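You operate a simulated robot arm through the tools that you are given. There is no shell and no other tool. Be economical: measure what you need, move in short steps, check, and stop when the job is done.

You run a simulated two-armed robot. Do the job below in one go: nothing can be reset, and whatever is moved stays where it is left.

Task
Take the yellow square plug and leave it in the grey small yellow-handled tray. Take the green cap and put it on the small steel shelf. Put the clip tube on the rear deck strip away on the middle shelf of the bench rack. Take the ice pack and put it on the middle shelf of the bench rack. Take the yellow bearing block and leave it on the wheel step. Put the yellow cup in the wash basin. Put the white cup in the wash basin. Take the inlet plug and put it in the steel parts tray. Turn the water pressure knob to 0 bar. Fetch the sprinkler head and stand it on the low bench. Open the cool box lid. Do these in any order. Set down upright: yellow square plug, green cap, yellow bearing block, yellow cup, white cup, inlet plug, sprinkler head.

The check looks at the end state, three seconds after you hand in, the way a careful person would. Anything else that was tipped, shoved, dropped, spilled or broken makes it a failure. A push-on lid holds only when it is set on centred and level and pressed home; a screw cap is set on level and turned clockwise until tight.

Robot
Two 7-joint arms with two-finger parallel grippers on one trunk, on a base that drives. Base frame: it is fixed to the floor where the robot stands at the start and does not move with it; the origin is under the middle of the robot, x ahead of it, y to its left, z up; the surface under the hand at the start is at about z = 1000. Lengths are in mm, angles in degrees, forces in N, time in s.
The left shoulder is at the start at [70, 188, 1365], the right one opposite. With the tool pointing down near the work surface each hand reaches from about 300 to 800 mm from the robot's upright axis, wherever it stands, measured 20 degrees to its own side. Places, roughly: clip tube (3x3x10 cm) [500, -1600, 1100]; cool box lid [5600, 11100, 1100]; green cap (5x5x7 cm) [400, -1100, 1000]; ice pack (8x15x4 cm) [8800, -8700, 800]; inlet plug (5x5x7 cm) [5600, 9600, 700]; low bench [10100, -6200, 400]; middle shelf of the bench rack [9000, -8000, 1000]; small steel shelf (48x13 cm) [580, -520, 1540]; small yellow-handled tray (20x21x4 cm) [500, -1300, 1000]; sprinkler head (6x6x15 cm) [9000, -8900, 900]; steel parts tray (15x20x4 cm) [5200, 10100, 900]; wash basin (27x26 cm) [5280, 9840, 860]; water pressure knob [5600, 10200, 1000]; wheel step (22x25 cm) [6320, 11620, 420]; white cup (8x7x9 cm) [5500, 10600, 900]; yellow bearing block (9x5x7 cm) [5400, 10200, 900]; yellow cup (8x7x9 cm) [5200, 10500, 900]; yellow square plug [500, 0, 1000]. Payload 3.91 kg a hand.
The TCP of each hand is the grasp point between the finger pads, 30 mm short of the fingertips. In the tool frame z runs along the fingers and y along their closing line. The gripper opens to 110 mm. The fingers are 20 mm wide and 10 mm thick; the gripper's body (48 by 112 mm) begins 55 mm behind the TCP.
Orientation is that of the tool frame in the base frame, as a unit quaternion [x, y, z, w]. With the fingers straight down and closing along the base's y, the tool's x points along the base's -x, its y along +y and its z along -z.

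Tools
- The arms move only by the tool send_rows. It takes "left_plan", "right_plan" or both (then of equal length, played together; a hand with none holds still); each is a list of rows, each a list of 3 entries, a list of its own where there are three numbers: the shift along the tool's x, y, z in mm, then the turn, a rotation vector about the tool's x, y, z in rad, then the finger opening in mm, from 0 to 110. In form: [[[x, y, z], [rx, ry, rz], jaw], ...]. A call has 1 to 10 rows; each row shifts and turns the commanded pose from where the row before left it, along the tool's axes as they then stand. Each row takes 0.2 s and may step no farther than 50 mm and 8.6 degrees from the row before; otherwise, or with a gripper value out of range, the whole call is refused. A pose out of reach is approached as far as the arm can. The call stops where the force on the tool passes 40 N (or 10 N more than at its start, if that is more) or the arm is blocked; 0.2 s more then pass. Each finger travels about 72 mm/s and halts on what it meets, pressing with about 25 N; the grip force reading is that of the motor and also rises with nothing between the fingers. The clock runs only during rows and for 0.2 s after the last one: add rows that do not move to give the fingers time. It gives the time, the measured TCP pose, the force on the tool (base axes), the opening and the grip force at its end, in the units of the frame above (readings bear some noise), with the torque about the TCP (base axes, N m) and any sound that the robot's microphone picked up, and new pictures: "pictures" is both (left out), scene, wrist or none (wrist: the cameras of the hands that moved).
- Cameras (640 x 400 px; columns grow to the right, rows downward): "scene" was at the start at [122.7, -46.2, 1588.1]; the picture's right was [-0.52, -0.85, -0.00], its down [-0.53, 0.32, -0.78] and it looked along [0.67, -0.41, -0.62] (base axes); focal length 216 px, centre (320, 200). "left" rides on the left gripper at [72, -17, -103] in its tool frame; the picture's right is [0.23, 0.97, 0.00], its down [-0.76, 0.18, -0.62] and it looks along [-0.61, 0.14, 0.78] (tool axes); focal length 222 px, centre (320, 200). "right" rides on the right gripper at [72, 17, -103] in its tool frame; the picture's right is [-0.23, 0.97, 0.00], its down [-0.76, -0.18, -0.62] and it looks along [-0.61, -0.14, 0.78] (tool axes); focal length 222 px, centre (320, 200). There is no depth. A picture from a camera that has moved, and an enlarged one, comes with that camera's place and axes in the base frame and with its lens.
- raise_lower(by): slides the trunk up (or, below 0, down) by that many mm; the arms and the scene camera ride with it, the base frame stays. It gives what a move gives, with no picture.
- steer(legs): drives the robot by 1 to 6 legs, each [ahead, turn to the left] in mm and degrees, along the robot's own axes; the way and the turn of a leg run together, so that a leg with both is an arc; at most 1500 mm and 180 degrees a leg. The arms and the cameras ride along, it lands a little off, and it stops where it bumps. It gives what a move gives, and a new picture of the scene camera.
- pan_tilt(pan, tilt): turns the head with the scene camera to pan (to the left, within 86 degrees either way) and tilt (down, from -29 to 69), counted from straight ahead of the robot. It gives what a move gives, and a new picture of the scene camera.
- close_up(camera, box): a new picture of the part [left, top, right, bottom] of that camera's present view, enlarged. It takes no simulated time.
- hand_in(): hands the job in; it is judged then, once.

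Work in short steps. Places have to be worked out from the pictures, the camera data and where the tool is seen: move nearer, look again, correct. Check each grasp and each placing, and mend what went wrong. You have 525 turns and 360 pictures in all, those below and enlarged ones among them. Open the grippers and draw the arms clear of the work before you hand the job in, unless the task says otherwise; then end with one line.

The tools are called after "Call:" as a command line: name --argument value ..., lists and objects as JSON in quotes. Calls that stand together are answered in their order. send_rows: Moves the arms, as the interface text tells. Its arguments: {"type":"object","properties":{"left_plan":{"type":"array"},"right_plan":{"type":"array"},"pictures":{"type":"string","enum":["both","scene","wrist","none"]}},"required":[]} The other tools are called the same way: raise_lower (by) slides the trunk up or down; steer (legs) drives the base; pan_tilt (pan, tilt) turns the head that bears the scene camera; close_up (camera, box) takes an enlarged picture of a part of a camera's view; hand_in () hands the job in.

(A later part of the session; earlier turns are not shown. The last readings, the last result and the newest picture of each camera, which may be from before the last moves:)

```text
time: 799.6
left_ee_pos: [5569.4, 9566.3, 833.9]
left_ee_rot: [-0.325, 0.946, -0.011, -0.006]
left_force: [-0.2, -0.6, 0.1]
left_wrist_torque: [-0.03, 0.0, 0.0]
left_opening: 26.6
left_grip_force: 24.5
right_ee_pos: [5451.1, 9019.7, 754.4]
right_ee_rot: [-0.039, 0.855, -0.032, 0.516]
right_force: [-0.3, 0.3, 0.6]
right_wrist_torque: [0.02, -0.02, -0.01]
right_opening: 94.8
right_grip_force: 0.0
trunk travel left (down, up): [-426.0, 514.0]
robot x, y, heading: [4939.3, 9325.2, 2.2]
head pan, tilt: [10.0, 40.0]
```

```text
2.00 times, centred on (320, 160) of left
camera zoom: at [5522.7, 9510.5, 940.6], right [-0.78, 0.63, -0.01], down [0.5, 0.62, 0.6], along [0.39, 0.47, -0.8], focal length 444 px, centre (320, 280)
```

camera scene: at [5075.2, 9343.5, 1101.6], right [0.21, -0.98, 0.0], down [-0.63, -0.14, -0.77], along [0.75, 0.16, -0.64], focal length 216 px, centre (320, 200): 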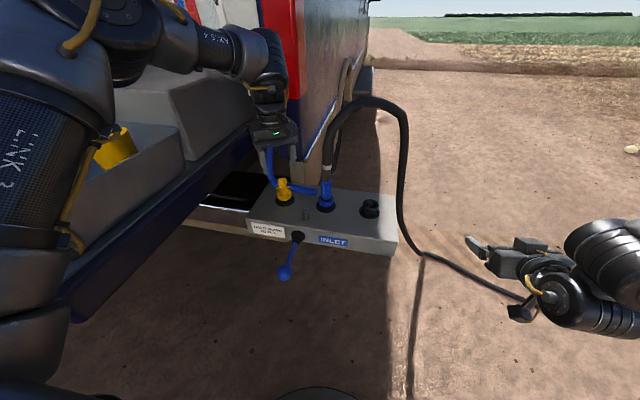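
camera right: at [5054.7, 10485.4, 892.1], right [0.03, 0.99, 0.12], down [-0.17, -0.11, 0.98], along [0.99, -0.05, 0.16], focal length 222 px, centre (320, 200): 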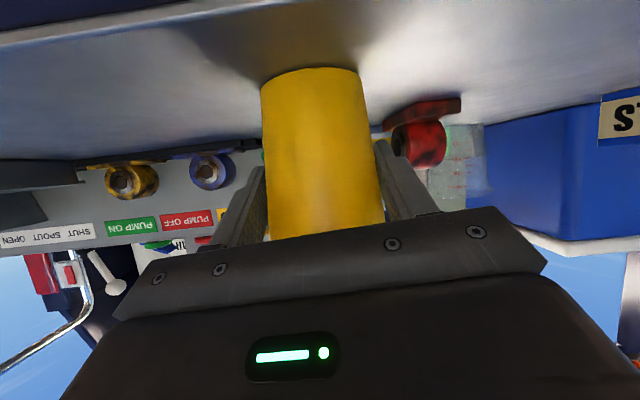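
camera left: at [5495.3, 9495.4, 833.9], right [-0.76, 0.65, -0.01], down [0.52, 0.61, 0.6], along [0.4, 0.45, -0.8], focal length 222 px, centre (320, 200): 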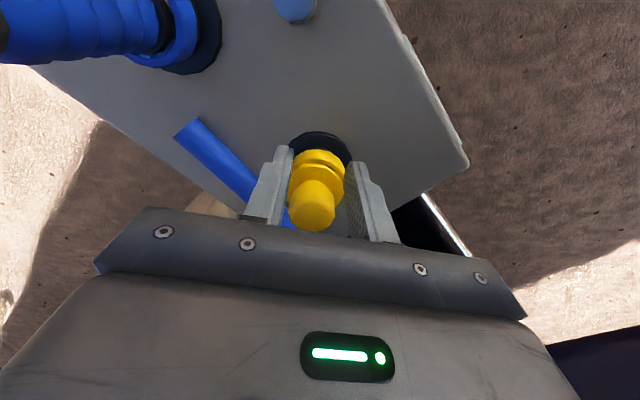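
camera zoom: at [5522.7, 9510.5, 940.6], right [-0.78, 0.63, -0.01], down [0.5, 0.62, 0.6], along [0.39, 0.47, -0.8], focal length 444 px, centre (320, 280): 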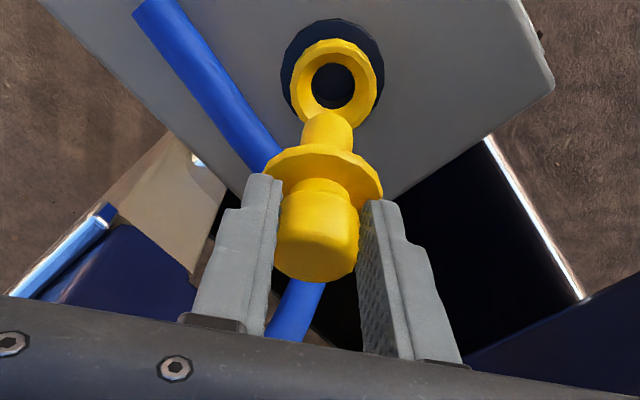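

Plug is out. Raise 230 mm, back out, and move to the steel parts tray at ≈(5240,10100).

Call:
raise_lower --by 230

Call:
steer --legs '[[-450, 0], [0, 87.8], [545, 0], [0, -90]]'

Call:
pan_tilt --pan 10 --tilt 40

```text
time: 802.0
left_ee_pos: [5568.9, 9566.9, 1066.0]
left_ee_rot: [-0.325, 0.946, -0.011, -0.007]
left_force: [-0.3, 0.3, -0.5]
left_wrist_torque: [0.0, 0.02, 0.0]
left_opening: 26.8
left_grip_force: 25.4
right_ee_pos: [5449.3, 9020.2, 984.5]
right_ee_rot: [-0.039, 0.855, -0.032, 0.517]
right_force: [-0.5, -0.3, 0.0]
right_wrist_torque: [0.0, -0.01, 0.0]
right_opening: 95.3
right_grip_force: 0.2
trunk travel left (down, up): [-656.0, 284.0]
robot x, y, heading: [4939.6, 9326.1, 2.1]
head pan, tilt: [10.0, 40.0]
```

```text
time: 815.0
left_ee_pos: [5125.9, 10067.8, 1067.2]
left_ee_rot: [-0.309, 0.951, -0.009, -0.006]
left_force: [1.0, -0.6, -0.3]
left_wrist_torque: [-0.02, -0.03, -0.02]
left_opening: 26.4
left_grip_force: 25.0
right_ee_pos: [4986.3, 9526.0, 985.7]
right_ee_rot: [-0.024, 0.855, -0.042, 0.517]
right_force: [0.4, -0.2, 0.2]
right_wrist_torque: [-0.02, -0.01, 0.0]
right_opening: 94.7
right_grip_force: 0.1
trunk travel left (down, up): [-656.0, 284.0]
robot x, y, heading: [4491.5, 9851.3, -0.0]
head pan, tilt: [10.0, 40.0]
camera scene: at [4623.5, 9863.6, 1366.8], right [0.18, -0.98, 0.0], down [-0.63, -0.11, -0.77], along [0.75, 0.13, -0.64], focal length 216 px, centre (320, 200)
```

scene: 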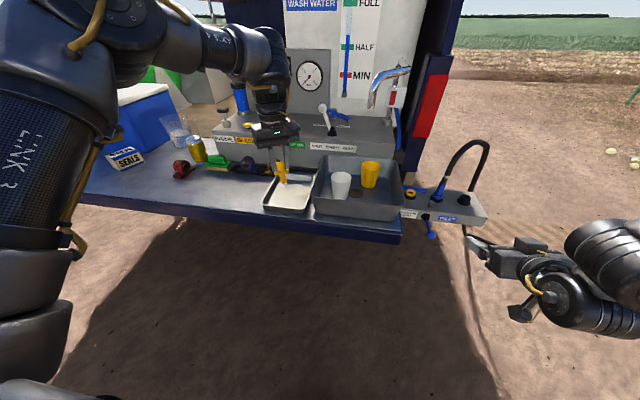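

```text
time: 815.6
left_ee_pos: [5127.2, 10066.3, 1065.4]
left_ee_rot: [-0.307, 0.951, -0.01, -0.008]
left_force: [-0.2, 0.5, 0.3]
left_wrist_torque: [0.01, -0.01, 0.0]
left_opening: 26.5
left_grip_force: 24.9
right_ee_pos: [4986.9, 9527.0, 985.4]
right_ee_rot: [-0.024, 0.854, -0.042, 0.517]
right_force: [-0.6, 0.4, 0.0]
right_wrist_torque: [0.0, 0.03, -0.01]
right_opening: 95.0
right_grip_force: 0.2
trunk travel left (down, up): [-656.0, 284.0]
robot x, y, heading: [4494.4, 9848.3, -0.0]
head pan, tilt: [10.0, 40.0]
camera scene: at [4623.9, 9863.4, 1366.7], right [0.18, -0.98, 0.0], down [-0.63, -0.11, -0.77], along [0.75, 0.13, -0.64], focal length 216 px, centre (320, 200)
```

scene: 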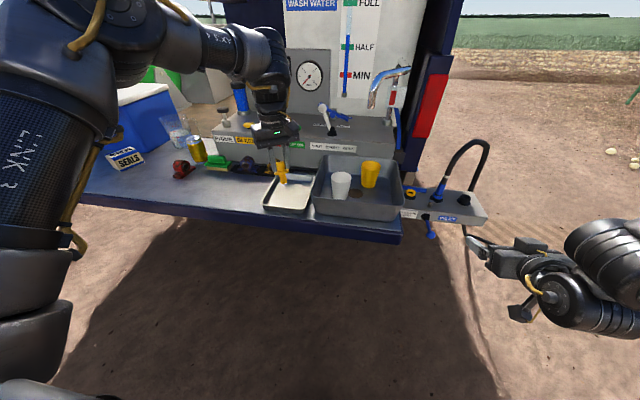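

Tray centre ≈(5238,10097). Turn 2.4° left and drive 118 mm.

Call:
steer --legs '[[0, 2.4], [118, 0]]'

Call:
raise_lower --by -100

Call:
close_up --camera "left" --box '[0, 0, 640, 400]'

```text
time: 817.2
left_ee_pos: [5234.5, 10099.3, 1066.1]
left_ee_rot: [-0.326, 0.945, -0.01, -0.008]
left_force: [0.3, -0.5, -0.3]
left_wrist_torque: [-0.02, 0.02, -0.02]
left_opening: 26.6
left_grip_force: 25.3
right_ee_pos: [5118.6, 9552.3, 985.4]
right_ee_rot: [-0.041, 0.854, -0.032, 0.518]
right_force: [-0.7, -0.4, 0.1]
right_wrist_torque: [0.03, 0.01, -0.02]
right_opening: 95.2
right_grip_force: 0.1
trunk travel left (down, up): [-656.0, 284.0]
robot x, y, heading: [4612.0, 9854.6, 2.5]
head pan, tilt: [10.0, 40.0]
camera scene: at [4740.9, 9874.5, 1366.8], right [0.22, -0.98, 0.0], down [-0.63, -0.14, -0.77], along [0.75, 0.17, -0.64], focal length 216 px, centre (320, 200)
```

scene: 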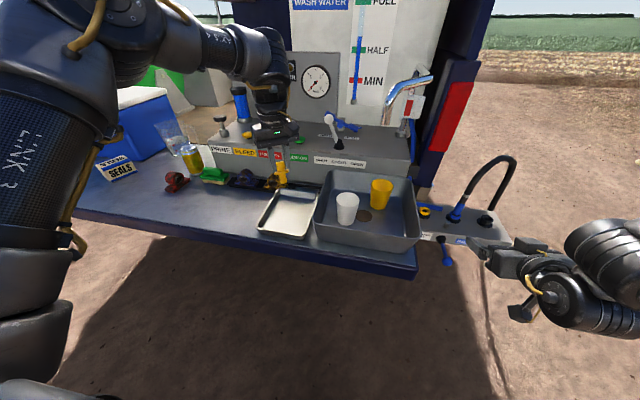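

```text
time: 818.5
left_ee_pos: [5234.5, 10098.0, 966.5]
left_ee_rot: [-0.326, 0.945, -0.011, -0.008]
left_force: [-0.3, -1.0, 0.4]
left_wrist_torque: [-0.01, 0.01, 0.0]
left_opening: 26.4
left_grip_force: 25.5
right_ee_pos: [5117.5, 9551.0, 885.7]
right_ee_rot: [-0.042, 0.854, -0.031, 0.518]
right_force: [0.1, 0.4, 0.4]
right_wrist_torque: [0.01, -0.03, -0.04]
right_opening: 94.7
right_grip_force: 0.1
trunk travel left (down, up): [-556.0, 384.0]
robot x, y, heading: [4611.2, 9853.6, 2.5]
head pan, tilt: [10.0, 40.0]
```

```text
1.00 times, centred on (320, 200) of left (not enlarged: the box is as wide or as high as the picture)
camera zoom: at [5188.5, 10042.7, 1071.3], right [-0.78, 0.63, -0.01], down [0.49, 0.63, 0.6], along [0.39, 0.47, -0.8], focal length 222 px, centre (320, 200)
```

zoom: 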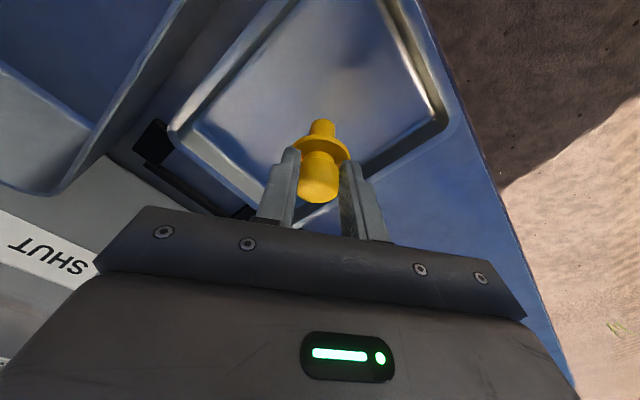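

Plug is over the tray's middle. Lower until contact.

Call:
raise_lower --by -22

Call:
raise_lower --by -5

Call:
raise_lower --by -5

```text
time: 819.2
left_ee_pos: [5234.2, 10098.1, 943.7]
left_ee_rot: [-0.327, 0.945, -0.01, -0.007]
left_force: [-0.9, -0.1, -0.7]
left_wrist_torque: [-0.02, 0.0, -0.01]
left_opening: 26.5
left_grip_force: 25.2
right_ee_pos: [5117.7, 9552.6, 862.7]
right_ee_rot: [-0.041, 0.854, -0.033, 0.517]
right_force: [0.3, -0.4, -0.3]
right_wrist_torque: [0.03, 0.02, -0.01]
right_opening: 94.9
right_grip_force: 0.2
trunk travel left (down, up): [-534.0, 406.0]
robot x, y, heading: [4606.9, 9855.3, 2.7]
head pan, tilt: [10.0, 40.0]
```

```text
time: 819.8
left_ee_pos: [5234.3, 10098.2, 939.6]
left_ee_rot: [-0.326, 0.945, -0.01, -0.008]
left_force: [0.6, -0.6, -0.1]
left_wrist_torque: [0.01, 0.01, -0.01]
left_opening: 26.2
left_grip_force: 24.8
right_ee_pos: [5117.5, 9551.8, 857.9]
right_ee_rot: [-0.041, 0.854, -0.032, 0.518]
right_force: [0.3, -0.5, 0.1]
right_wrist_torque: [0.01, -0.01, 0.01]
right_opening: 94.9
right_grip_force: 0.2
trunk travel left (down, up): [-529.0, 411.0]
robot x, y, heading: [4609.0, 9856.5, 2.5]
head pan, tilt: [10.0, 40.0]
```

```text
time: 820.3
left_ee_pos: [5234.7, 10098.0, 934.1]
left_ee_rot: [-0.326, 0.945, -0.01, -0.008]
left_force: [0.8, 0.6, -0.8]
left_wrist_torque: [0.01, 0.01, 0.0]
left_opening: 26.6
left_grip_force: 25.7
right_ee_pos: [5118.0, 9551.5, 853.4]
right_ee_rot: [-0.041, 0.855, -0.032, 0.516]
right_force: [-0.1, -0.4, 0.9]
right_wrist_torque: [0.01, 0.0, 0.01]
right_opening: 95.0
right_grip_force: 0.1
trunk travel left (down, up): [-524.0, 416.0]
robot x, y, heading: [4608.0, 9857.3, 2.4]
head pan, tilt: [10.0, 40.0]
```

Call:
raise_lower --by -5

Call:
raise_lower --by -5

Call:
close_up --camera "left" --box '[160, 0, 480, 200]'

```text
time: 820.8
left_ee_pos: [5233.8, 10097.5, 928.6]
left_ee_rot: [-0.327, 0.945, -0.011, -0.008]
left_force: [-0.6, 0.5, -0.9]
left_wrist_torque: [-0.03, -0.01, -0.01]
left_opening: 26.5
left_grip_force: 25.3
right_ee_pos: [5117.2, 9551.9, 848.0]
right_ee_rot: [-0.041, 0.854, -0.032, 0.517]
right_force: [-0.2, 0.2, -0.7]
right_wrist_torque: [-0.01, -0.01, -0.01]
right_opening: 95.1
right_grip_force: 0.1
trunk travel left (down, up): [-519.0, 421.0]
robot x, y, heading: [4610.6, 9853.3, 2.6]
head pan, tilt: [10.0, 40.0]
```

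```text
time: 821.4
left_ee_pos: [5234.1, 10097.9, 926.8]
left_ee_rot: [-0.328, 0.945, -0.012, -0.005]
left_force: [0.9, 2.0, 14.9]
left_wrist_torque: [0.07, -0.06, -0.01]
left_opening: 26.7
left_grip_force: 25.2
right_ee_pos: [5117.0, 9551.9, 844.0]
right_ee_rot: [-0.042, 0.854, -0.031, 0.518]
right_force: [-0.2, 0.1, -0.8]
right_wrist_torque: [0.0, 0.02, 0.02]
right_opening: 94.7
right_grip_force: 0.1
trunk travel left (down, up): [-514.0, 426.0]
robot x, y, heading: [4609.2, 9858.0, 2.5]
head pan, tilt: [10.0, 40.0]
```

```text
2.00 times, centred on (320, 100) of left
camera zoom: at [5187.8, 10042.5, 1031.4], right [-0.78, 0.63, -0.01], down [0.49, 0.63, 0.61], along [0.39, 0.47, -0.79], focal length 444 px, centre (320, 400)
```

zoom: 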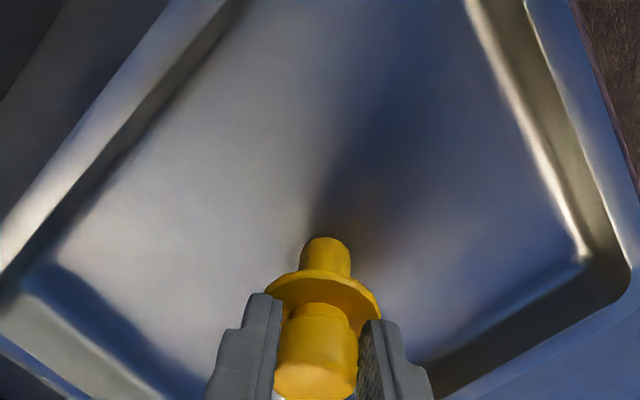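

Contact. Release carefully and rise.

Call:
send_rows --left_plan '[[[0, 0, 0], [0, 0, 0], 32], [[0, 0, 0], [0, 0, 0], 45], [[0, 0, 0], [0, 0, 0], 60], [[0, 0, 0], [0, 0, 0], 60]]' --pictures "none"

Call:
raise_lower --by 120

Call:
close_up --camera "left" --box '[0, 0, 640, 400]'

Call:
close_up --camera "scene" --box '[160, 80, 440, 260]'

```text
time: 822.4
left_ee_pos: [5234.0, 10100.0, 923.3]
left_ee_rot: [-0.326, 0.945, -0.011, -0.008]
left_force: [-0.6, -0.3, 0.4]
left_wrist_torque: [-0.01, 0.02, 0.02]
left_opening: 59.9
left_grip_force: 0.0
right_ee_pos: [5116.9, 9550.7, 842.0]
right_ee_rot: [-0.04, 0.854, -0.033, 0.518]
right_force: [0.2, -0.2, 0.3]
right_wrist_torque: [-0.05, 0.0, 0.02]
right_opening: 95.1
right_grip_force: 0.0
trunk travel left (down, up): [-514.0, 426.0]
robot x, y, heading: [4609.0, 9855.6, 2.5]
head pan, tilt: [10.0, 40.0]
```

```text
time: 823.9
left_ee_pos: [5234.9, 10098.7, 1043.3]
left_ee_rot: [-0.326, 0.945, -0.011, -0.008]
left_force: [-0.6, 0.2, 0.0]
left_wrist_torque: [-0.02, 0.0, 0.02]
left_opening: 60.1
left_grip_force: 0.1
right_ee_pos: [5118.4, 9551.7, 962.7]
right_ee_rot: [-0.041, 0.854, -0.032, 0.518]
right_force: [-0.7, 0.1, -0.3]
right_wrist_torque: [0.01, -0.01, 0.02]
right_opening: 95.1
right_grip_force: 0.1
trunk travel left (down, up): [-634.0, 306.0]
robot x, y, heading: [4607.2, 9855.2, 2.4]
head pan, tilt: [10.0, 40.0]
```

```text
1.00 times, centred on (320, 200) of left (not enlarged: the box is as wide or as high as the picture)
camera zoom: at [5189.0, 10042.6, 1148.8], right [-0.78, 0.63, -0.01], down [0.49, 0.63, 0.6], along [0.38, 0.47, -0.8], focal length 222 px, centre (320, 200)
```

zoom: 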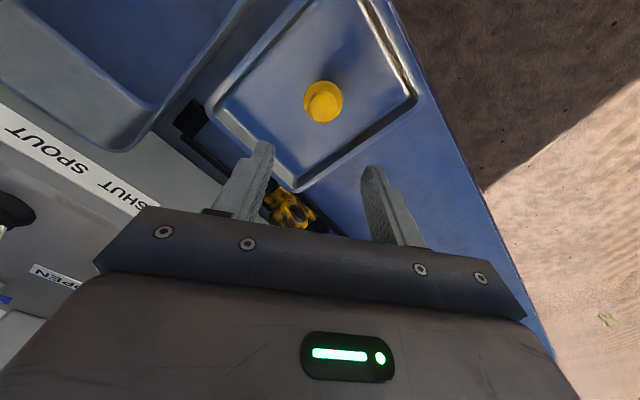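

```text
2.22 times, centred on (300, 170) of scene
camera zoom: at [4741.6, 9874.1, 1344.6], right [0.22, -0.98, 0.0], down [-0.63, -0.14, -0.77], along [0.75, 0.17, -0.64], focal length 479 px, centre (364, 267)
```

zoom: 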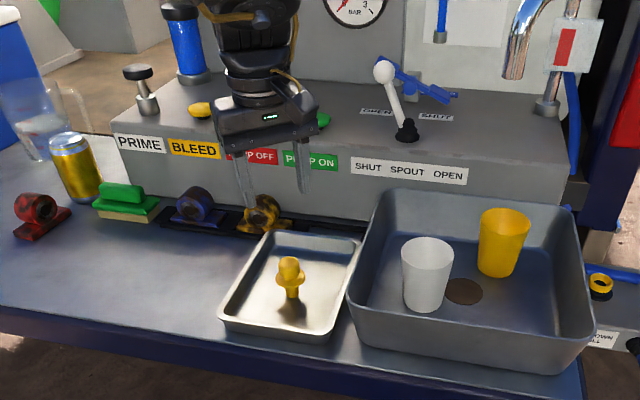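

Plug stands upright in the tray. Next the yellow bearing block at ≈(5360,10184): rotate the left hand another −52° (closing along x) and bring it above.

Call:
send_rows --left_plan '[[[0, 0, -20], [0, 0, -0.149], 70], [[0, 0, 0], [0, 0, -0.149], 80], [[0, 0, 0], [0, 0, -0.149], 90], [[0, 0, 0], [0, 0, -0.149], 90], [[0, 0, 0], [0, 0, -0.149], 90], [[0, 0, 0], [0, 0, -0.149], 90]]' --pictures "none"

Call:
steer --legs '[[0, 3.5], [125, 0]]'

Call:
close_up --camera "left" --box '[0, 0, 640, 400]'

```text
time: 825.3
left_ee_pos: [5234.9, 10097.7, 1063.9]
left_ee_rot: [-0.705, 0.709, -0.006, -0.011]
left_force: [0.6, 0.6, 0.1]
left_wrist_torque: [0.03, 0.0, -0.01]
left_opening: 90.0
left_grip_force: 0.1
right_ee_pos: [5116.9, 9552.2, 962.2]
right_ee_rot: [-0.04, 0.854, -0.032, 0.517]
right_force: [0.1, -0.5, -0.5]
right_wrist_torque: [0.01, 0.01, -0.01]
right_opening: 94.8
right_grip_force: 0.1
trunk travel left (down, up): [-634.0, 306.0]
robot x, y, heading: [4606.1, 9857.5, 2.5]
head pan, tilt: [10.0, 40.0]
```

```text
time: 827.0
left_ee_pos: [5343.2, 10148.3, 1065.2]
left_ee_rot: [0.724, -0.69, 0.006, 0.01]
left_force: [-0.9, -0.7, 0.7]
left_wrist_torque: [-0.01, 0.02, -0.02]
left_opening: 90.0
left_grip_force: 0.1
right_ee_pos: [5258.3, 9595.3, 963.3]
right_ee_rot: [-0.066, 0.853, -0.017, 0.518]
right_force: [0.2, -0.1, 0.1]
right_wrist_torque: [0.01, 0.01, -0.01]
right_opening: 95.1
right_grip_force: 0.0
trunk travel left (down, up): [-634.0, 306.0]
robot x, y, heading: [4731.2, 9870.8, 6.2]
head pan, tilt: [10.0, 40.0]
camera scene: at [4864.2, 9894.9, 1344.8], right [0.27, -0.96, 0.0], down [-0.62, -0.18, -0.77], along [0.74, 0.21, -0.64], focal length 216 px, centre (320, 200)
```

scene: 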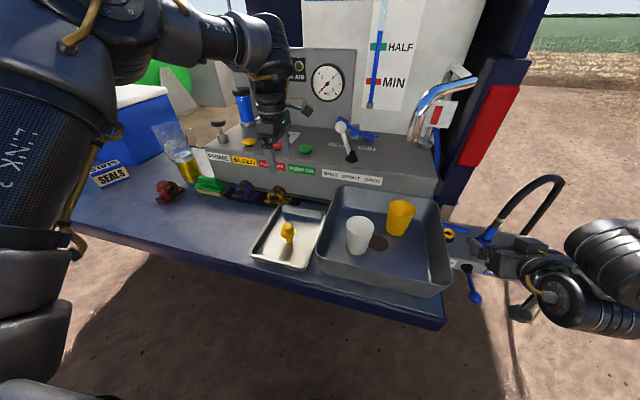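

```text
1.00 times, centred on (320, 200) of left (not enlarged: the box is as wide or as high as the picture)
camera zoom: at [5364.3, 10078.8, 1169.4], right [-0.96, -0.27, 0.01], down [-0.21, 0.77, 0.6], along [-0.17, 0.58, -0.8], focal length 222 px, centre (320, 200)
```

zoom: 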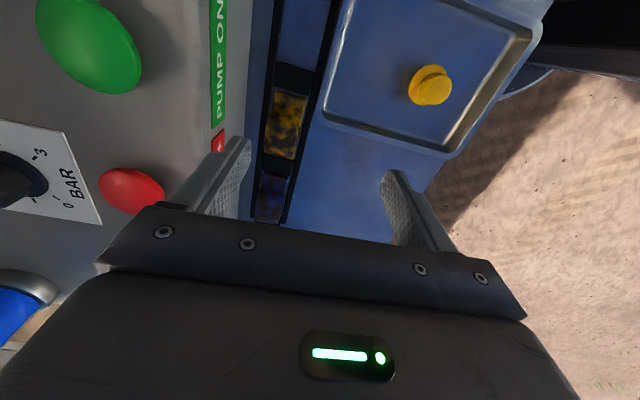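

The panel behind is too close for this grip direction; I'll grip across the ring (along y) with yaw ≈0 from nearer the robot's axis. First raise the right arm so that it clears the basin.

Call:
send_rows --right_plan '[[[-40, 0, -21], [0, 0, 0], 60], [[-40, 0, -21], [0, 0, 0], 40], [[-40, 0, -21], [0, 0, 0], 20], [[-40, 0, -21], [0, 0, 0], 10], [[-40, 0, -21], [0, 0, 0], 10]]' --pictures "none"

Call:
steer --legs '[[-350, 0]]'

```text
time: 828.2
left_ee_pos: [5341.5, 10147.6, 1063.3]
left_ee_rot: [0.723, -0.69, 0.009, 0.01]
left_force: [-0.6, -0.4, 0.9]
left_wrist_torque: [-0.02, 0.01, 0.03]
left_opening: 90.1
left_grip_force: 0.0
right_ee_pos: [5281.2, 9613.0, 1188.8]
right_ee_rot: [-0.068, 0.853, -0.015, 0.518]
right_force: [-0.7, 0.0, -0.3]
right_wrist_torque: [-0.02, 0.0, -0.02]
right_opening: 9.8
right_grip_force: 0.2
right hand out of reach, approached as far as the arm can: row 1, 2, 4
trunk travel left (down, up): [-634.0, 306.0]
robot x, y, heading: [4733.9, 9868.4, 6.0]
head pan, tilt: [10.0, 40.0]
```

```text
time: 830.5
left_ee_pos: [4988.5, 10112.6, 1063.8]
left_ee_rot: [0.724, -0.69, 0.006, 0.011]
left_force: [-0.2, -1.1, 0.3]
left_wrist_torque: [0.0, 0.02, 0.03]
left_opening: 89.9
left_grip_force: 0.1
right_ee_pos: [4929.0, 9576.8, 1185.8]
right_ee_rot: [-0.067, 0.853, -0.016, 0.518]
right_force: [0.6, 0.1, 0.0]
right_wrist_torque: [0.01, 0.01, 0.03]
right_opening: 9.8
right_grip_force: 0.1
trunk travel left (down, up): [-634.0, 306.0]
robot x, y, heading: [4377.1, 9828.7, 5.9]
head pan, tilt: [10.0, 40.0]
camera scene: at [4510.8, 9858.6, 1344.6], right [0.27, -0.96, 0.0], down [-0.62, -0.18, -0.77], along [0.74, 0.21, -0.64], focal length 216 px, centre (320, 200)
```

scene: 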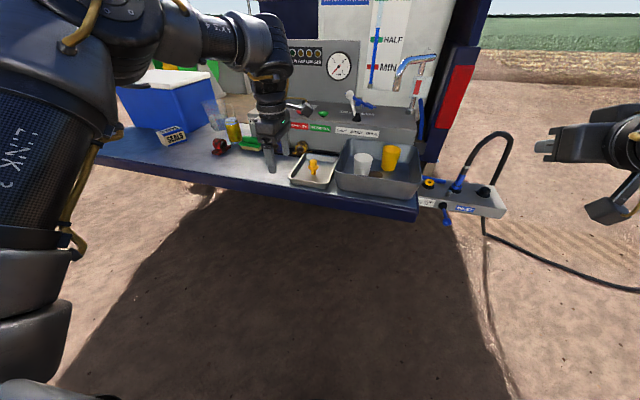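

Move the left hand inward and rotate its yaw back to about 0.

Call:
send_rows --left_plan '[[[32, 14, 0], [0, 0, 0.149], 90], [[32, 14, 0], [0, 0, 0.149], 90], [[32, 14, 0], [0, 0, 0.149], 90], [[32, 8, 0], [0, 0, 0.149], 90], [[32, 0, 0], [0, 0, 0.149], 90], [[10, 0, 0], [0, 0, 0.149], 90], [[0, 0, 0], [0, 0, 0.149], 90], [[0, 0, 0], [0, 0, 0.149], 90], [[0, 0, 0], [0, 0, 0.149], 90], [[0, 0, 0], [0, 0, 0.1], 90]]' --pictures "none"

```text
time: 832.7
left_ee_pos: [4894.5, 9959.8, 1068.0]
left_ee_rot: [-0.088, 0.996, -0.012, -0.003]
left_force: [0.9, 0.1, -0.2]
left_wrist_torque: [0.03, 0.0, 0.03]
left_opening: 90.0
left_grip_force: 0.1
right_ee_pos: [4927.6, 9576.2, 1187.0]
right_ee_rot: [-0.066, 0.853, -0.016, 0.518]
right_force: [-0.6, -0.7, 0.2]
right_wrist_torque: [0.02, 0.02, -0.01]
right_opening: 9.8
right_grip_force: 0.0
trunk travel left (down, up): [-634.0, 306.0]
robot x, y, heading: [4380.5, 9825.3, 5.7]
head pan, tilt: [10.0, 40.0]
```

Rotate the last 10° and test extending the hand forward 80 mm.

Call:
send_rows --left_plan '[[[-26, 0, 0], [0, 0, 0.1], 90], [[-26, 0, 0], [0, 0, 0.07], 90], [[-28, 0, 0], [0, 0, 0], 90]]' --pictures "none"

```text
time: 833.5
left_ee_pos: [4928.0, 9919.3, 1059.4]
left_ee_rot: [-0.005, 1.0, -0.013, -0.003]
left_force: [-0.1, 0.7, 0.5]
left_wrist_torque: [-0.04, 0.02, 0.03]
left_opening: 90.2
left_grip_force: 0.1
left hand out of reach, approached as far as the arm can: row 1, 2, 3
right_ee_pos: [4929.5, 9576.4, 1187.6]
right_ee_rot: [-0.067, 0.853, -0.017, 0.517]
right_force: [0.0, -0.3, -0.1]
right_wrist_torque: [0.02, 0.06, 0.05]
right_opening: 9.9
right_grip_force: 0.0
trunk travel left (down, up): [-634.0, 306.0]
robot x, y, heading: [4379.1, 9833.6, 5.8]
head pan, tilt: [10.0, 40.0]
```

The geometry favours the right (forward-tilted) hand for the bearing. Lower the right arm back, retract the left hand, and reposition to (4400,10480).

Call:
send_rows --left_plan '[[[32, 0, -10], [0, 0, -0.1], 90], [[32, 0, -10], [0, 0, -0.1], 90], [[32, 0, -10], [0, 0, -0.1], 90], [[32, 0, -10], [0, 0, -0.1], 90], [[32, 0, -10], [0, 0, -0.1], 90]]' --right_plan '[[[36, 0, 19], [0, 0, 0], 60], [[36, 0, 19], [0, 0, 0], 80], [[36, 0, 19], [0, 0, 0], 100], [[36, 0, 19], [0, 0, 0], 100], [[36, 0, 19], [0, 0, 0], 100]]' --pictures "none"

Call:
steer --legs '[[0, 84], [650, 0], [0, -90]]'

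Call:
pan_tilt --pan -5 --tilt 40

```text
time: 834.7
left_ee_pos: [4772.8, 9888.1, 1110.9]
left_ee_rot: [-0.253, 0.967, -0.01, -0.006]
left_force: [0.3, -0.7, 0.4]
left_wrist_torque: [0.04, 0.0, -0.02]
left_opening: 90.0
left_grip_force: 0.2
right_ee_pos: [4932.4, 9555.8, 983.2]
right_ee_rot: [-0.067, 0.853, -0.015, 0.518]
right_force: [0.6, 0.1, 0.1]
right_wrist_torque: [-0.01, 0.0, 0.03]
right_opening: 99.9
right_grip_force: 0.1
trunk travel left (down, up): [-634.0, 306.0]
robot x, y, heading: [4378.0, 9828.9, 5.9]
head pan, tilt: [10.0, 40.0]
```

```text
time: 845.7
left_ee_pos: [4792.0, 10496.5, 1110.9]
left_ee_rot: [-0.184, 0.983, -0.01, -0.006]
left_force: [0.6, -0.1, 0.0]
left_wrist_torque: [0.01, -0.01, -0.03]
left_opening: 89.9
left_grip_force: 0.0
right_ee_pos: [4904.1, 10144.0, 983.8]
right_ee_rot: [-0.008, 0.855, -0.052, 0.516]
right_force: [-0.2, 0.1, 0.9]
right_wrist_torque: [0.0, 0.0, 0.01]
right_opening: 99.9
right_grip_force: 0.0
trunk travel left (down, up): [-634.0, 306.0]
robot x, y, heading: [4391.5, 10494.0, -2.0]
head pan, tilt: [10.0, 40.0]
camera scene: at [4528.5, 10500.9, 1344.7], right [0.14, -0.99, 0.0], down [-0.64, -0.09, -0.77], along [0.76, 0.11, -0.64], focal length 216 px, centre (320, 200)
```

scene: 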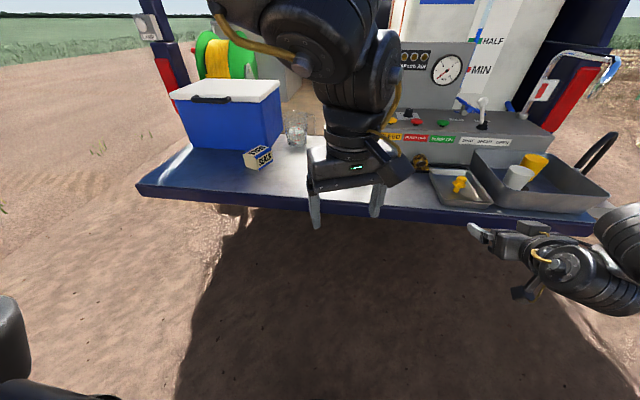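

```text
time: 846.5
left_ee_pos: [4791.6, 10496.3, 1109.2]
left_ee_rot: [-0.183, 0.983, -0.01, -0.006]
left_force: [-0.5, 0.5, -0.1]
left_wrist_torque: [-0.01, -0.03, -0.01]
left_opening: 90.0
left_grip_force: 0.1
right_ee_pos: [4903.8, 10145.2, 984.0]
right_ee_rot: [-0.008, 0.855, -0.052, 0.516]
right_force: [0.2, 0.1, -0.2]
right_wrist_torque: [-0.01, -0.01, -0.01]
right_opening: 100.0
right_grip_force: 0.0
trunk travel left (down, up): [-634.0, 306.0]
robot x, y, heading: [4394.0, 10493.2, -1.9]
head pan, tilt: [-5.0, 40.0]
camera scene: at [4528.7, 10478.8, 1344.7], right [-0.12, -0.99, 0.0], down [-0.64, 0.08, -0.77], along [0.76, -0.09, -0.64], focal length 216 px, centre (320, 200)
```

scene: 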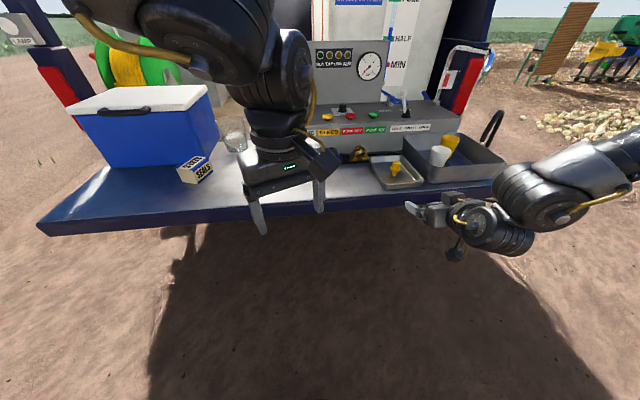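

Turn 2.5° left, lower 75 mm, and approach to 80 mm short of the bearing.

Call:
steer --legs '[[0, 2.6], [250, 0]]'

Call:
raise_lower --by -75

Call:
close_up --camera "right" --box '[0, 0, 640, 400]'

```text
time: 848.7
left_ee_pos: [5044.5, 10516.9, 1110.7]
left_ee_rot: [-0.207, 0.978, -0.011, -0.006]
left_force: [0.5, 0.4, -0.2]
left_wrist_torque: [-0.01, -0.03, -0.03]
left_opening: 89.8
left_grip_force: 0.0
right_ee_pos: [5173.5, 10172.2, 984.5]
right_ee_rot: [-0.028, 0.855, -0.04, 0.517]
right_force: [0.2, -0.3, 0.0]
right_wrist_torque: [-0.01, -0.04, 0.01]
right_opening: 100.1
right_grip_force: 0.2
trunk travel left (down, up): [-634.0, 306.0]
robot x, y, heading: [4652.6, 10492.8, 1.0]
head pan, tilt: [-5.0, 40.0]
camera scene: at [4783.5, 10488.1, 1344.7], right [-0.07, -1.0, 0.0], down [-0.64, 0.05, -0.77], along [0.76, -0.06, -0.64], focal length 216 px, centre (320, 200)
```

scene: 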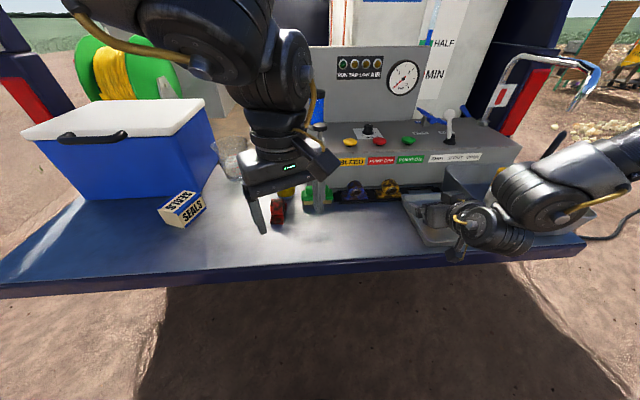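

```text
time: 849.9
left_ee_pos: [5045.4, 10518.3, 1035.9]
left_ee_rot: [-0.206, 0.978, -0.011, -0.006]
left_force: [-0.3, -1.1, 0.9]
left_wrist_torque: [0.0, -0.08, 0.0]
left_opening: 89.9
left_grip_force: 0.1
right_ee_pos: [5175.0, 10171.9, 910.1]
right_ee_rot: [-0.029, 0.855, -0.039, 0.517]
right_force: [-0.2, 0.6, 0.4]
right_wrist_torque: [0.04, 0.01, 0.0]
right_opening: 100.2
right_grip_force: 0.0
trunk travel left (down, up): [-559.0, 381.0]
robot x, y, heading: [4648.1, 10492.2, 0.6]
head pan, tilt: [-5.0, 40.0]
```

```text
1.00 times, centred on (320, 200) of right (not enlarged: the box is as wide or as high as the picture)
camera zoom: at [5048.6, 10185.4, 891.6], right [0.1, 0.99, 0.11], down [-0.2, -0.08, 0.98], along [0.98, -0.12, 0.19], focal length 222 px, centre (320, 200)
```

zoom: 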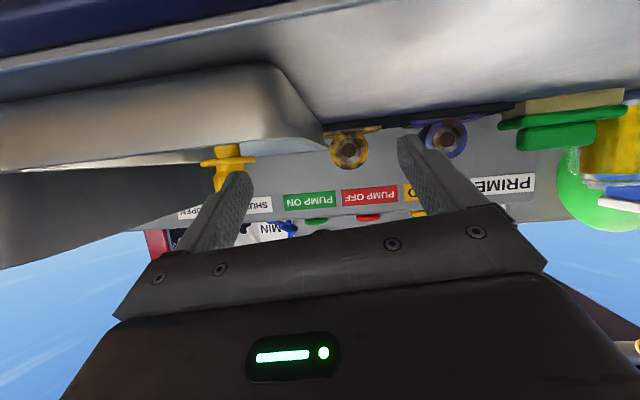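

The bearing is at y≈10190; the plug is near the south finger's path. Narrow the opening to 82, turn 1.2° left and advance 130 mm.

Call:
send_rows --right_plan '[[[0, 0, 0], [0, 0, 0], 82], [[0, 0, 0], [0, 0, 0], 82]]' --pictures "none"

Call:
steer --legs '[[0, 1.3], [125, 0]]'

Call:
close_up --camera "right" --box '[0, 0, 640, 400]'

```text
time: 850.5
left_ee_pos: [5045.6, 10517.3, 1037.5]
left_ee_rot: [-0.207, 0.978, -0.011, -0.005]
left_force: [-0.1, 0.6, 0.4]
left_wrist_torque: [-0.03, -0.02, -0.02]
left_opening: 90.2
left_grip_force: 0.0
right_ee_pos: [5173.2, 10172.0, 909.2]
right_ee_rot: [-0.029, 0.855, -0.039, 0.517]
right_force: [1.4, 0.5, 0.1]
right_wrist_torque: [-0.01, 0.0, -0.01]
right_opening: 82.1
right_grip_force: 0.0
trunk travel left (down, up): [-559.0, 381.0]
robot x, y, heading: [4647.4, 10494.0, 0.8]
head pan, tilt: [-5.0, 40.0]
```

```text
time: 852.1
left_ee_pos: [5171.2, 10531.1, 1036.5]
left_ee_rot: [-0.217, 0.976, -0.011, -0.006]
left_force: [-0.1, 0.5, 0.2]
left_wrist_torque: [-0.04, 0.01, 0.0]
left_opening: 90.0
left_grip_force: 0.0
right_ee_pos: [5305.6, 10187.7, 909.0]
right_ee_rot: [-0.037, 0.854, -0.034, 0.518]
right_force: [0.4, 0.2, -0.4]
right_wrist_torque: [0.01, -0.01, -0.01]
right_opening: 81.9
right_grip_force: 0.1
trunk travel left (down, up): [-559.0, 381.0]
robot x, y, heading: [4778.4, 10498.4, 2.0]
head pan, tilt: [-5.0, 40.0]
camera scene: at [4909.9, 10495.2, 1269.7], right [-0.05, -1.0, 0.0], down [-0.64, 0.03, -0.77], along [0.76, -0.04, -0.64], focal length 216 px, centre (320, 200)
```

scene: 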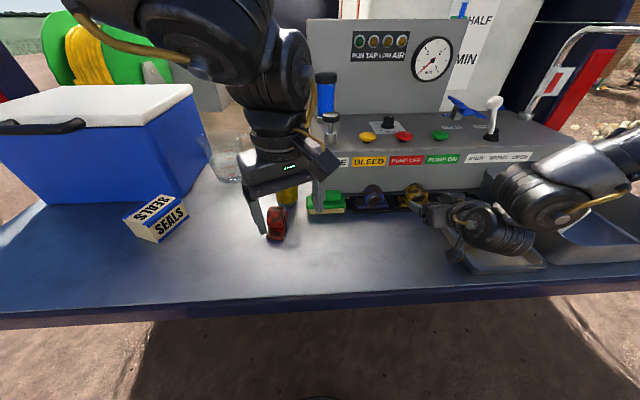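

```text
1.00 times, centred on (320, 200) of right (not enlarged: the box is as wide or as high as the picture)
camera zoom: at [5180.9, 10198.1, 891.6], right [0.08, 0.99, 0.11], down [-0.19, -0.09, 0.98], along [0.98, -0.1, 0.19], focal length 222 px, centre (320, 200)
```

zoom: 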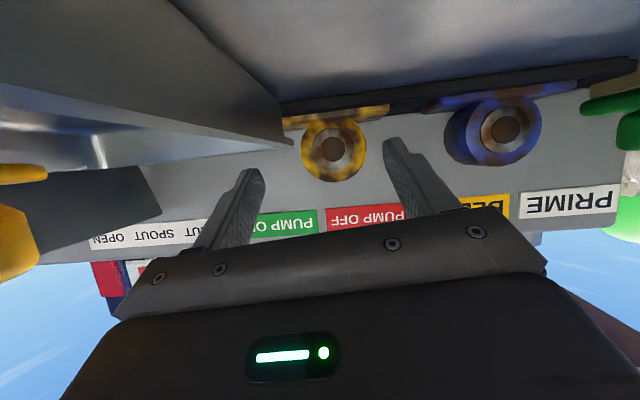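

Bearing centred at y≈10194, ring z 861–913. Advance 68 mm and lower 6 mm, then close.

Call:
steer --legs '[[66, 0.4]]'

Call:
raise_lower --by -6

Call:
close_up --camera "right" --box '[0, 0, 640, 400]'

```text
time: 853.1
left_ee_pos: [5237.0, 10535.4, 1037.0]
left_ee_rot: [-0.219, 0.976, -0.012, -0.006]
left_force: [-0.4, 0.6, -0.2]
left_wrist_torque: [-0.03, -0.01, 0.01]
left_opening: 90.1
left_grip_force: 0.1
right_ee_pos: [5374.3, 10193.4, 908.7]
right_ee_rot: [-0.039, 0.855, -0.034, 0.516]
right_force: [0.0, -0.7, 0.6]
right_wrist_torque: [0.0, 0.01, -0.01]
right_opening: 82.1
right_grip_force: 0.0
trunk travel left (down, up): [-559.0, 381.0]
robot x, y, heading: [4841.3, 10503.6, 2.4]
head pan, tilt: [-5.0, 40.0]
camera scene: at [4975.9, 10498.7, 1269.7], right [-0.05, -1.0, 0.0], down [-0.64, 0.03, -0.77], along [0.77, -0.04, -0.64], focal length 216 px, centre (320, 200)
```

scene: 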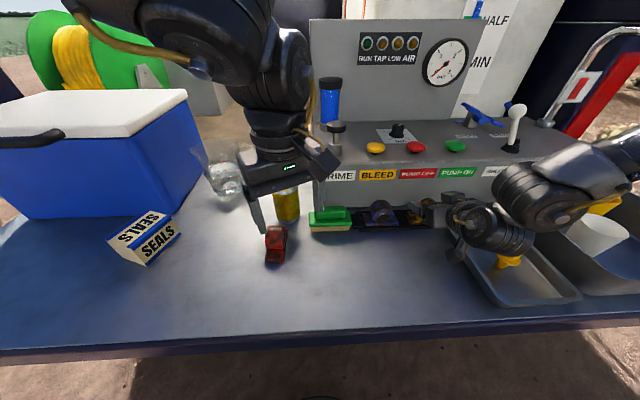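

```text
time: 853.6
left_ee_pos: [5237.3, 10534.0, 1030.1]
left_ee_rot: [-0.221, 0.975, -0.011, -0.006]
left_force: [-0.1, 0.3, -0.1]
left_wrist_torque: [0.02, 0.01, 0.03]
left_opening: 90.1
left_grip_force: 0.1
right_ee_pos: [5374.6, 10192.4, 903.6]
right_ee_rot: [-0.04, 0.855, -0.032, 0.516]
right_force: [0.6, -0.1, 0.5]
right_wrist_torque: [0.02, 0.01, -0.02]
right_opening: 82.2
right_grip_force: 0.1
trunk travel left (down, up): [-553.0, 387.0]
robot x, y, heading: [4842.6, 10499.7, 2.2]
head pan, tilt: [-5.0, 40.0]
```

```text
1.00 times, centred on (320, 200) of right (not enlarged: the box is as wide or as high as the picture)
camera zoom: at [5249.2, 10203.0, 885.4], right [0.07, 0.99, 0.11], down [-0.19, -0.09, 0.98], along [0.98, -0.09, 0.19], focal length 222 px, centre (320, 200)
```

zoom: 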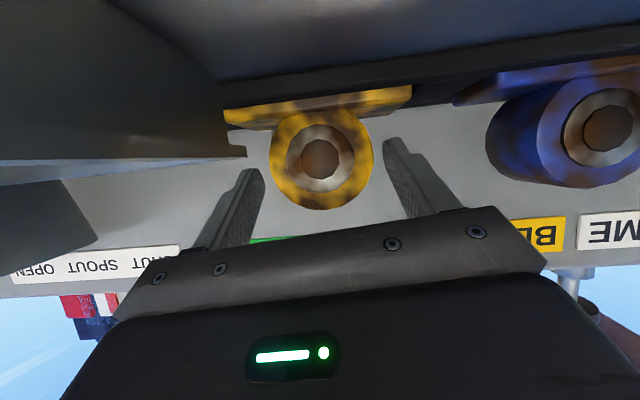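

Ring is between the fingers. Close.

Call:
send_rows --right_plan '[[[0, 0, 0], [0, 0, 0], 60], [[0, 0, 0], [0, 0, 0], 40], [[0, 0, 0], [0, 0, 0], 35], [[0, 0, 0], [0, 0, 0], 35]]' --pictures "wrist"

```text
time: 854.6
left_ee_pos: [5237.2, 10534.9, 1030.2]
left_ee_rot: [-0.22, 0.975, -0.013, -0.005]
left_force: [-0.8, 0.0, 0.4]
left_wrist_torque: [0.04, 0.0, -0.03]
left_opening: 89.8
left_grip_force: 0.1
right_ee_pos: [5375.5, 10193.1, 903.3]
right_ee_rot: [-0.041, 0.855, -0.032, 0.517]
right_force: [-1.9, 1.1, 3.6]
right_wrist_torque: [0.33, -0.01, 0.04]
right_opening: 54.1
right_grip_force: 24.6
trunk travel left (down, up): [-553.0, 387.0]
robot x, y, heading: [4844.0, 10499.5, 2.0]
head pan, tilt: [-5.0, 40.0]
camera right: at [5248.4, 10203.2, 886.0], right [0.07, 0.99, 0.11], down [-0.2, -0.09, 0.98], along [0.98, -0.09, 0.19], focal length 222 px, centre (320, 200)
```

right: 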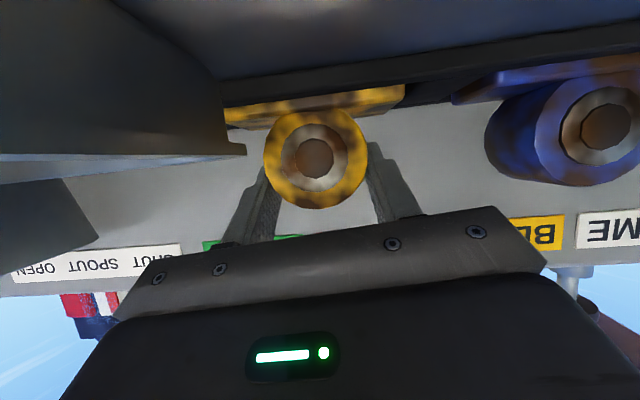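

Gripped (54 mm). Lift 150 mm and back out.

Call:
raise_lower --by 20

Call:
close_up --camera "right" --box '[0, 0, 640, 400]'

```text
time: 855.3
left_ee_pos: [5237.3, 10535.0, 1051.1]
left_ee_rot: [-0.22, 0.976, -0.011, -0.005]
left_force: [0.3, 0.1, 0.5]
left_wrist_torque: [-0.01, 0.01, -0.01]
left_opening: 90.1
left_grip_force: 0.1
right_ee_pos: [5374.3, 10193.0, 921.8]
right_ee_rot: [-0.04, 0.855, -0.032, 0.517]
right_force: [0.1, -0.2, -3.8]
right_wrist_torque: [0.02, 0.0, 0.0]
right_opening: 51.8
right_grip_force: 24.8
trunk travel left (down, up): [-573.0, 367.0]
robot x, y, heading: [4844.6, 10505.0, 1.9]
head pan, tilt: [-5.0, 40.0]
```

```text
1.00 times, centred on (320, 200) of right (not enlarged: the box is as wide or as high as the picture)
camera zoom: at [5249.1, 10202.4, 905.2], right [0.07, 0.99, 0.11], down [-0.19, -0.09, 0.98], along [0.98, -0.09, 0.19], focal length 222 px, centre (320, 200)
```

zoom: 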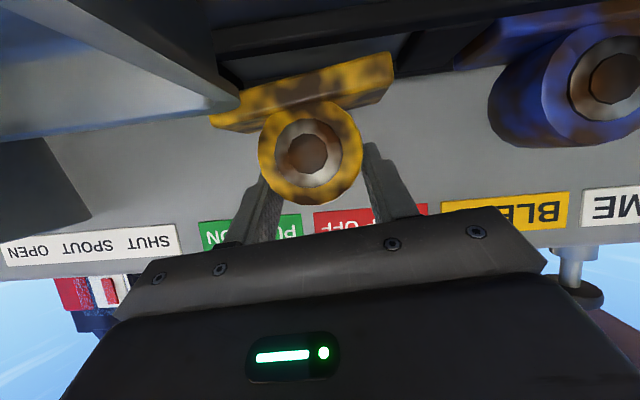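

The ring is creeping (grip is above its equator). Set it back down, and regrip a little lower.

Call:
raise_lower --by -19

Call:
send_rows --right_plan '[[[0, 0, 0], [0, 0, 0], 65], [[0, 0, 0], [0, 0, 0], 80], [[0, 0, 0], [0, 0, 0], 80]]' --pictures "none"

Call:
raise_lower --by -9

Call:
close_up --camera "right" --box '[0, 0, 640, 400]'

```text
time: 856.0
left_ee_pos: [5235.2, 10534.9, 1031.3]
left_ee_rot: [-0.22, 0.975, -0.012, -0.005]
left_force: [0.0, 0.6, -0.3]
left_wrist_torque: [-0.03, -0.01, 0.01]
left_opening: 90.0
left_grip_force: 0.1
right_ee_pos: [5374.2, 10192.7, 907.6]
right_ee_rot: [-0.039, 0.853, -0.034, 0.52]
right_force: [3.2, -5.9, 21.0]
right_wrist_torque: [-0.55, -0.49, 0.04]
right_opening: 51.8
right_grip_force: 25.2
trunk travel left (down, up): [-554.0, 386.0]
robot x, y, heading: [4837.6, 10505.1, 2.0]
head pan, tilt: [-5.0, 40.0]
```

```text
time: 856.8
left_ee_pos: [5236.3, 10533.5, 1032.1]
left_ee_rot: [-0.221, 0.975, -0.011, -0.006]
left_force: [-0.9, 0.9, 0.5]
left_wrist_torque: [0.01, -0.02, -0.07]
left_opening: 90.0
left_grip_force: 0.1
right_ee_pos: [5374.6, 10191.7, 903.8]
right_ee_rot: [-0.04, 0.855, -0.033, 0.516]
right_force: [-0.2, 0.1, -0.5]
right_wrist_torque: [0.02, 0.02, 0.01]
right_opening: 79.8
right_grip_force: 0.0
trunk travel left (down, up): [-554.0, 386.0]
robot x, y, heading: [4842.8, 10501.9, 2.3]
head pan, tilt: [-5.0, 40.0]
```

```text
time: 857.3
left_ee_pos: [5238.0, 10535.4, 1022.8]
left_ee_rot: [-0.219, 0.976, -0.01, -0.006]
left_force: [0.5, 0.2, -0.2]
left_wrist_torque: [0.01, 0.03, -0.03]
left_opening: 90.2
left_grip_force: 0.0
right_ee_pos: [5374.3, 10193.0, 895.2]
right_ee_rot: [-0.04, 0.855, -0.033, 0.517]
right_force: [0.2, -0.2, 0.8]
right_wrist_torque: [0.01, -0.01, 0.03]
right_opening: 80.1
right_grip_force: 0.1
trunk travel left (down, up): [-545.0, 395.0]
robot x, y, heading: [4841.6, 10501.7, 2.2]
head pan, tilt: [-5.0, 40.0]
```

```text
1.00 times, centred on (320, 200) of right (not enlarged: the box is as wide or as high as the picture)
camera zoom: at [5248.7, 10202.9, 877.7], right [0.07, 0.99, 0.11], down [-0.19, -0.09, 0.98], along [0.98, -0.09, 0.19], focal length 222 px, centre (320, 200)
```

zoom: 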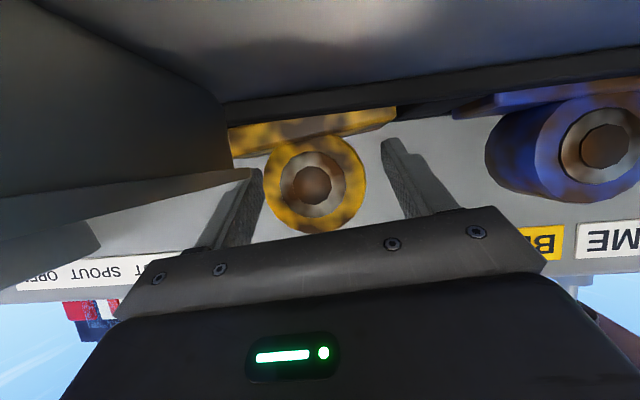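

TCP is now at the ring's centre. Close and lift.

Call:
send_rows --right_plan '[[[0, 0, 0], [0, 0, 0], 60], [[0, 0, 0], [0, 0, 0], 40], [[0, 0, 0], [0, 0, 0], 35], [[0, 0, 0], [0, 0, 0], 35]]' --pictures "none"

Call:
raise_lower --by 40

Call:
close_up --camera "right" --box '[0, 0, 640, 400]'

```text
time: 858.3
left_ee_pos: [5237.6, 10534.2, 1021.7]
left_ee_rot: [-0.22, 0.976, -0.011, -0.006]
left_force: [-0.3, -0.1, 0.0]
left_wrist_torque: [-0.04, 0.02, -0.03]
left_opening: 89.8
left_grip_force: 0.1
right_ee_pos: [5373.5, 10192.9, 895.7]
right_ee_rot: [-0.039, 0.854, -0.033, 0.518]
right_force: [1.6, -1.8, 1.6]
right_wrist_torque: [-0.5, 0.06, -0.11]
right_opening: 52.1
right_grip_force: 25.3
trunk travel left (down, up): [-545.0, 395.0]
robot x, y, heading: [4846.1, 10502.3, 2.0]
head pan, tilt: [-5.0, 40.0]
```

```text
time: 859.2
left_ee_pos: [5238.0, 10534.9, 1061.4]
left_ee_rot: [-0.22, 0.975, -0.011, -0.006]
left_force: [0.5, -0.5, -0.2]
left_wrist_torque: [0.01, 0.0, 0.03]
left_opening: 89.7
left_grip_force: 0.1
right_ee_pos: [5373.8, 10192.6, 934.9]
right_ee_rot: [-0.04, 0.855, -0.032, 0.516]
right_force: [0.0, 0.5, -3.8]
right_wrist_torque: [0.01, 0.0, 0.0]
right_opening: 52.0
right_grip_force: 24.9
trunk travel left (down, up): [-585.0, 355.0]
robot x, y, heading: [4842.4, 10502.4, 2.2]
head pan, tilt: [-5.0, 40.0]
```

```text
1.00 times, centred on (320, 200) of right (not enlarged: the box is as wide or as high as the picture)
camera zoom: at [5249.3, 10202.6, 917.1], right [0.07, 0.99, 0.11], down [-0.19, -0.09, 0.98], along [0.98, -0.09, 0.19], focal length 222 px, centre (320, 200)
```

zoom: 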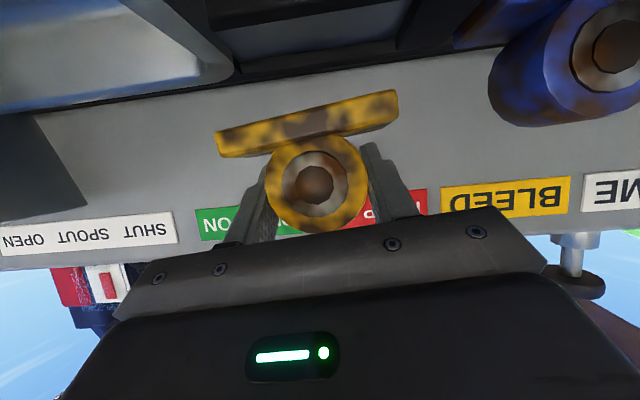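

Bearing held securely. While here, zoom on the pressure knob to read its dial.

Call:
close_up --camera "scene" --box '[350, 90, 450, 160]'

Call:
raise_lower --by 110

Call:
close_up --camera "scene" --box '[340, 110, 450, 190]'

```text
5.71 times, centred on (400, 125) of scene
camera zoom: at [4976.8, 10498.0, 1295.6], right [-0.05, -1.0, 0.0], down [-0.64, 0.03, -0.77], along [0.76, -0.04, -0.64], focal length 1232 px, centre (-137, 629)
```

zoom: 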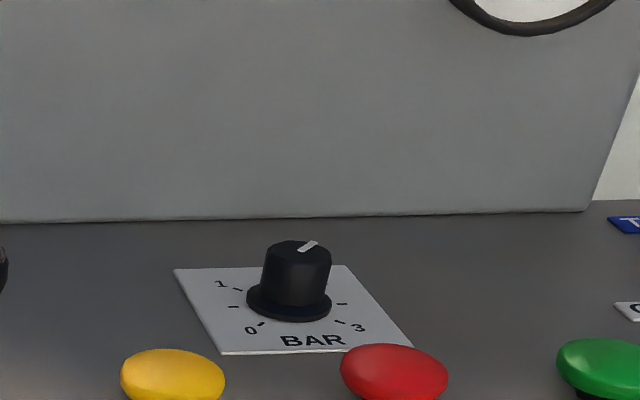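

```text
time: 860.6
left_ee_pos: [5236.8, 10534.8, 1172.2]
left_ee_rot: [-0.22, 0.975, -0.011, -0.006]
left_force: [0.1, 0.2, 0.1]
left_wrist_torque: [-0.02, 0.0, 0.01]
left_opening: 90.0
left_grip_force: 0.1
right_ee_pos: [5374.1, 10192.5, 1043.9]
right_ee_rot: [-0.038, 0.855, -0.034, 0.516]
right_force: [0.4, -0.6, -4.7]
right_wrist_torque: [0.03, 0.02, 0.02]
right_opening: 51.8
right_grip_force: 24.8
trunk travel left (down, up): [-695.0, 245.0]
robot x, y, heading: [4847.8, 10501.3, 2.1]
head pan, tilt: [-5.0, 40.0]
```

```text
5.00 times, centred on (395, 150) of scene
camera zoom: at [4976.6, 10498.0, 1405.5], right [-0.05, -1.0, 0.0], down [-0.64, 0.03, -0.77], along [0.76, -0.04, -0.64], focal length 1078 px, centre (-55, 450)
```

zoom: 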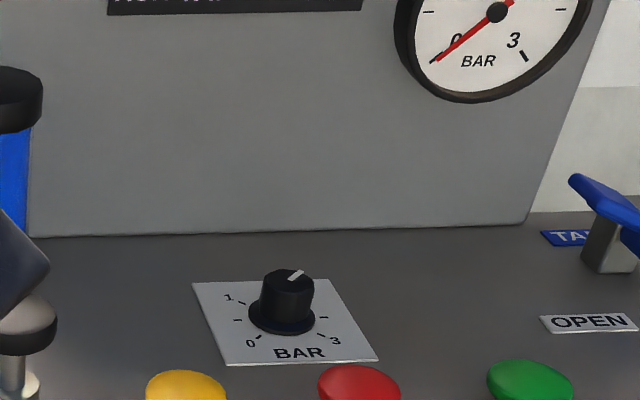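

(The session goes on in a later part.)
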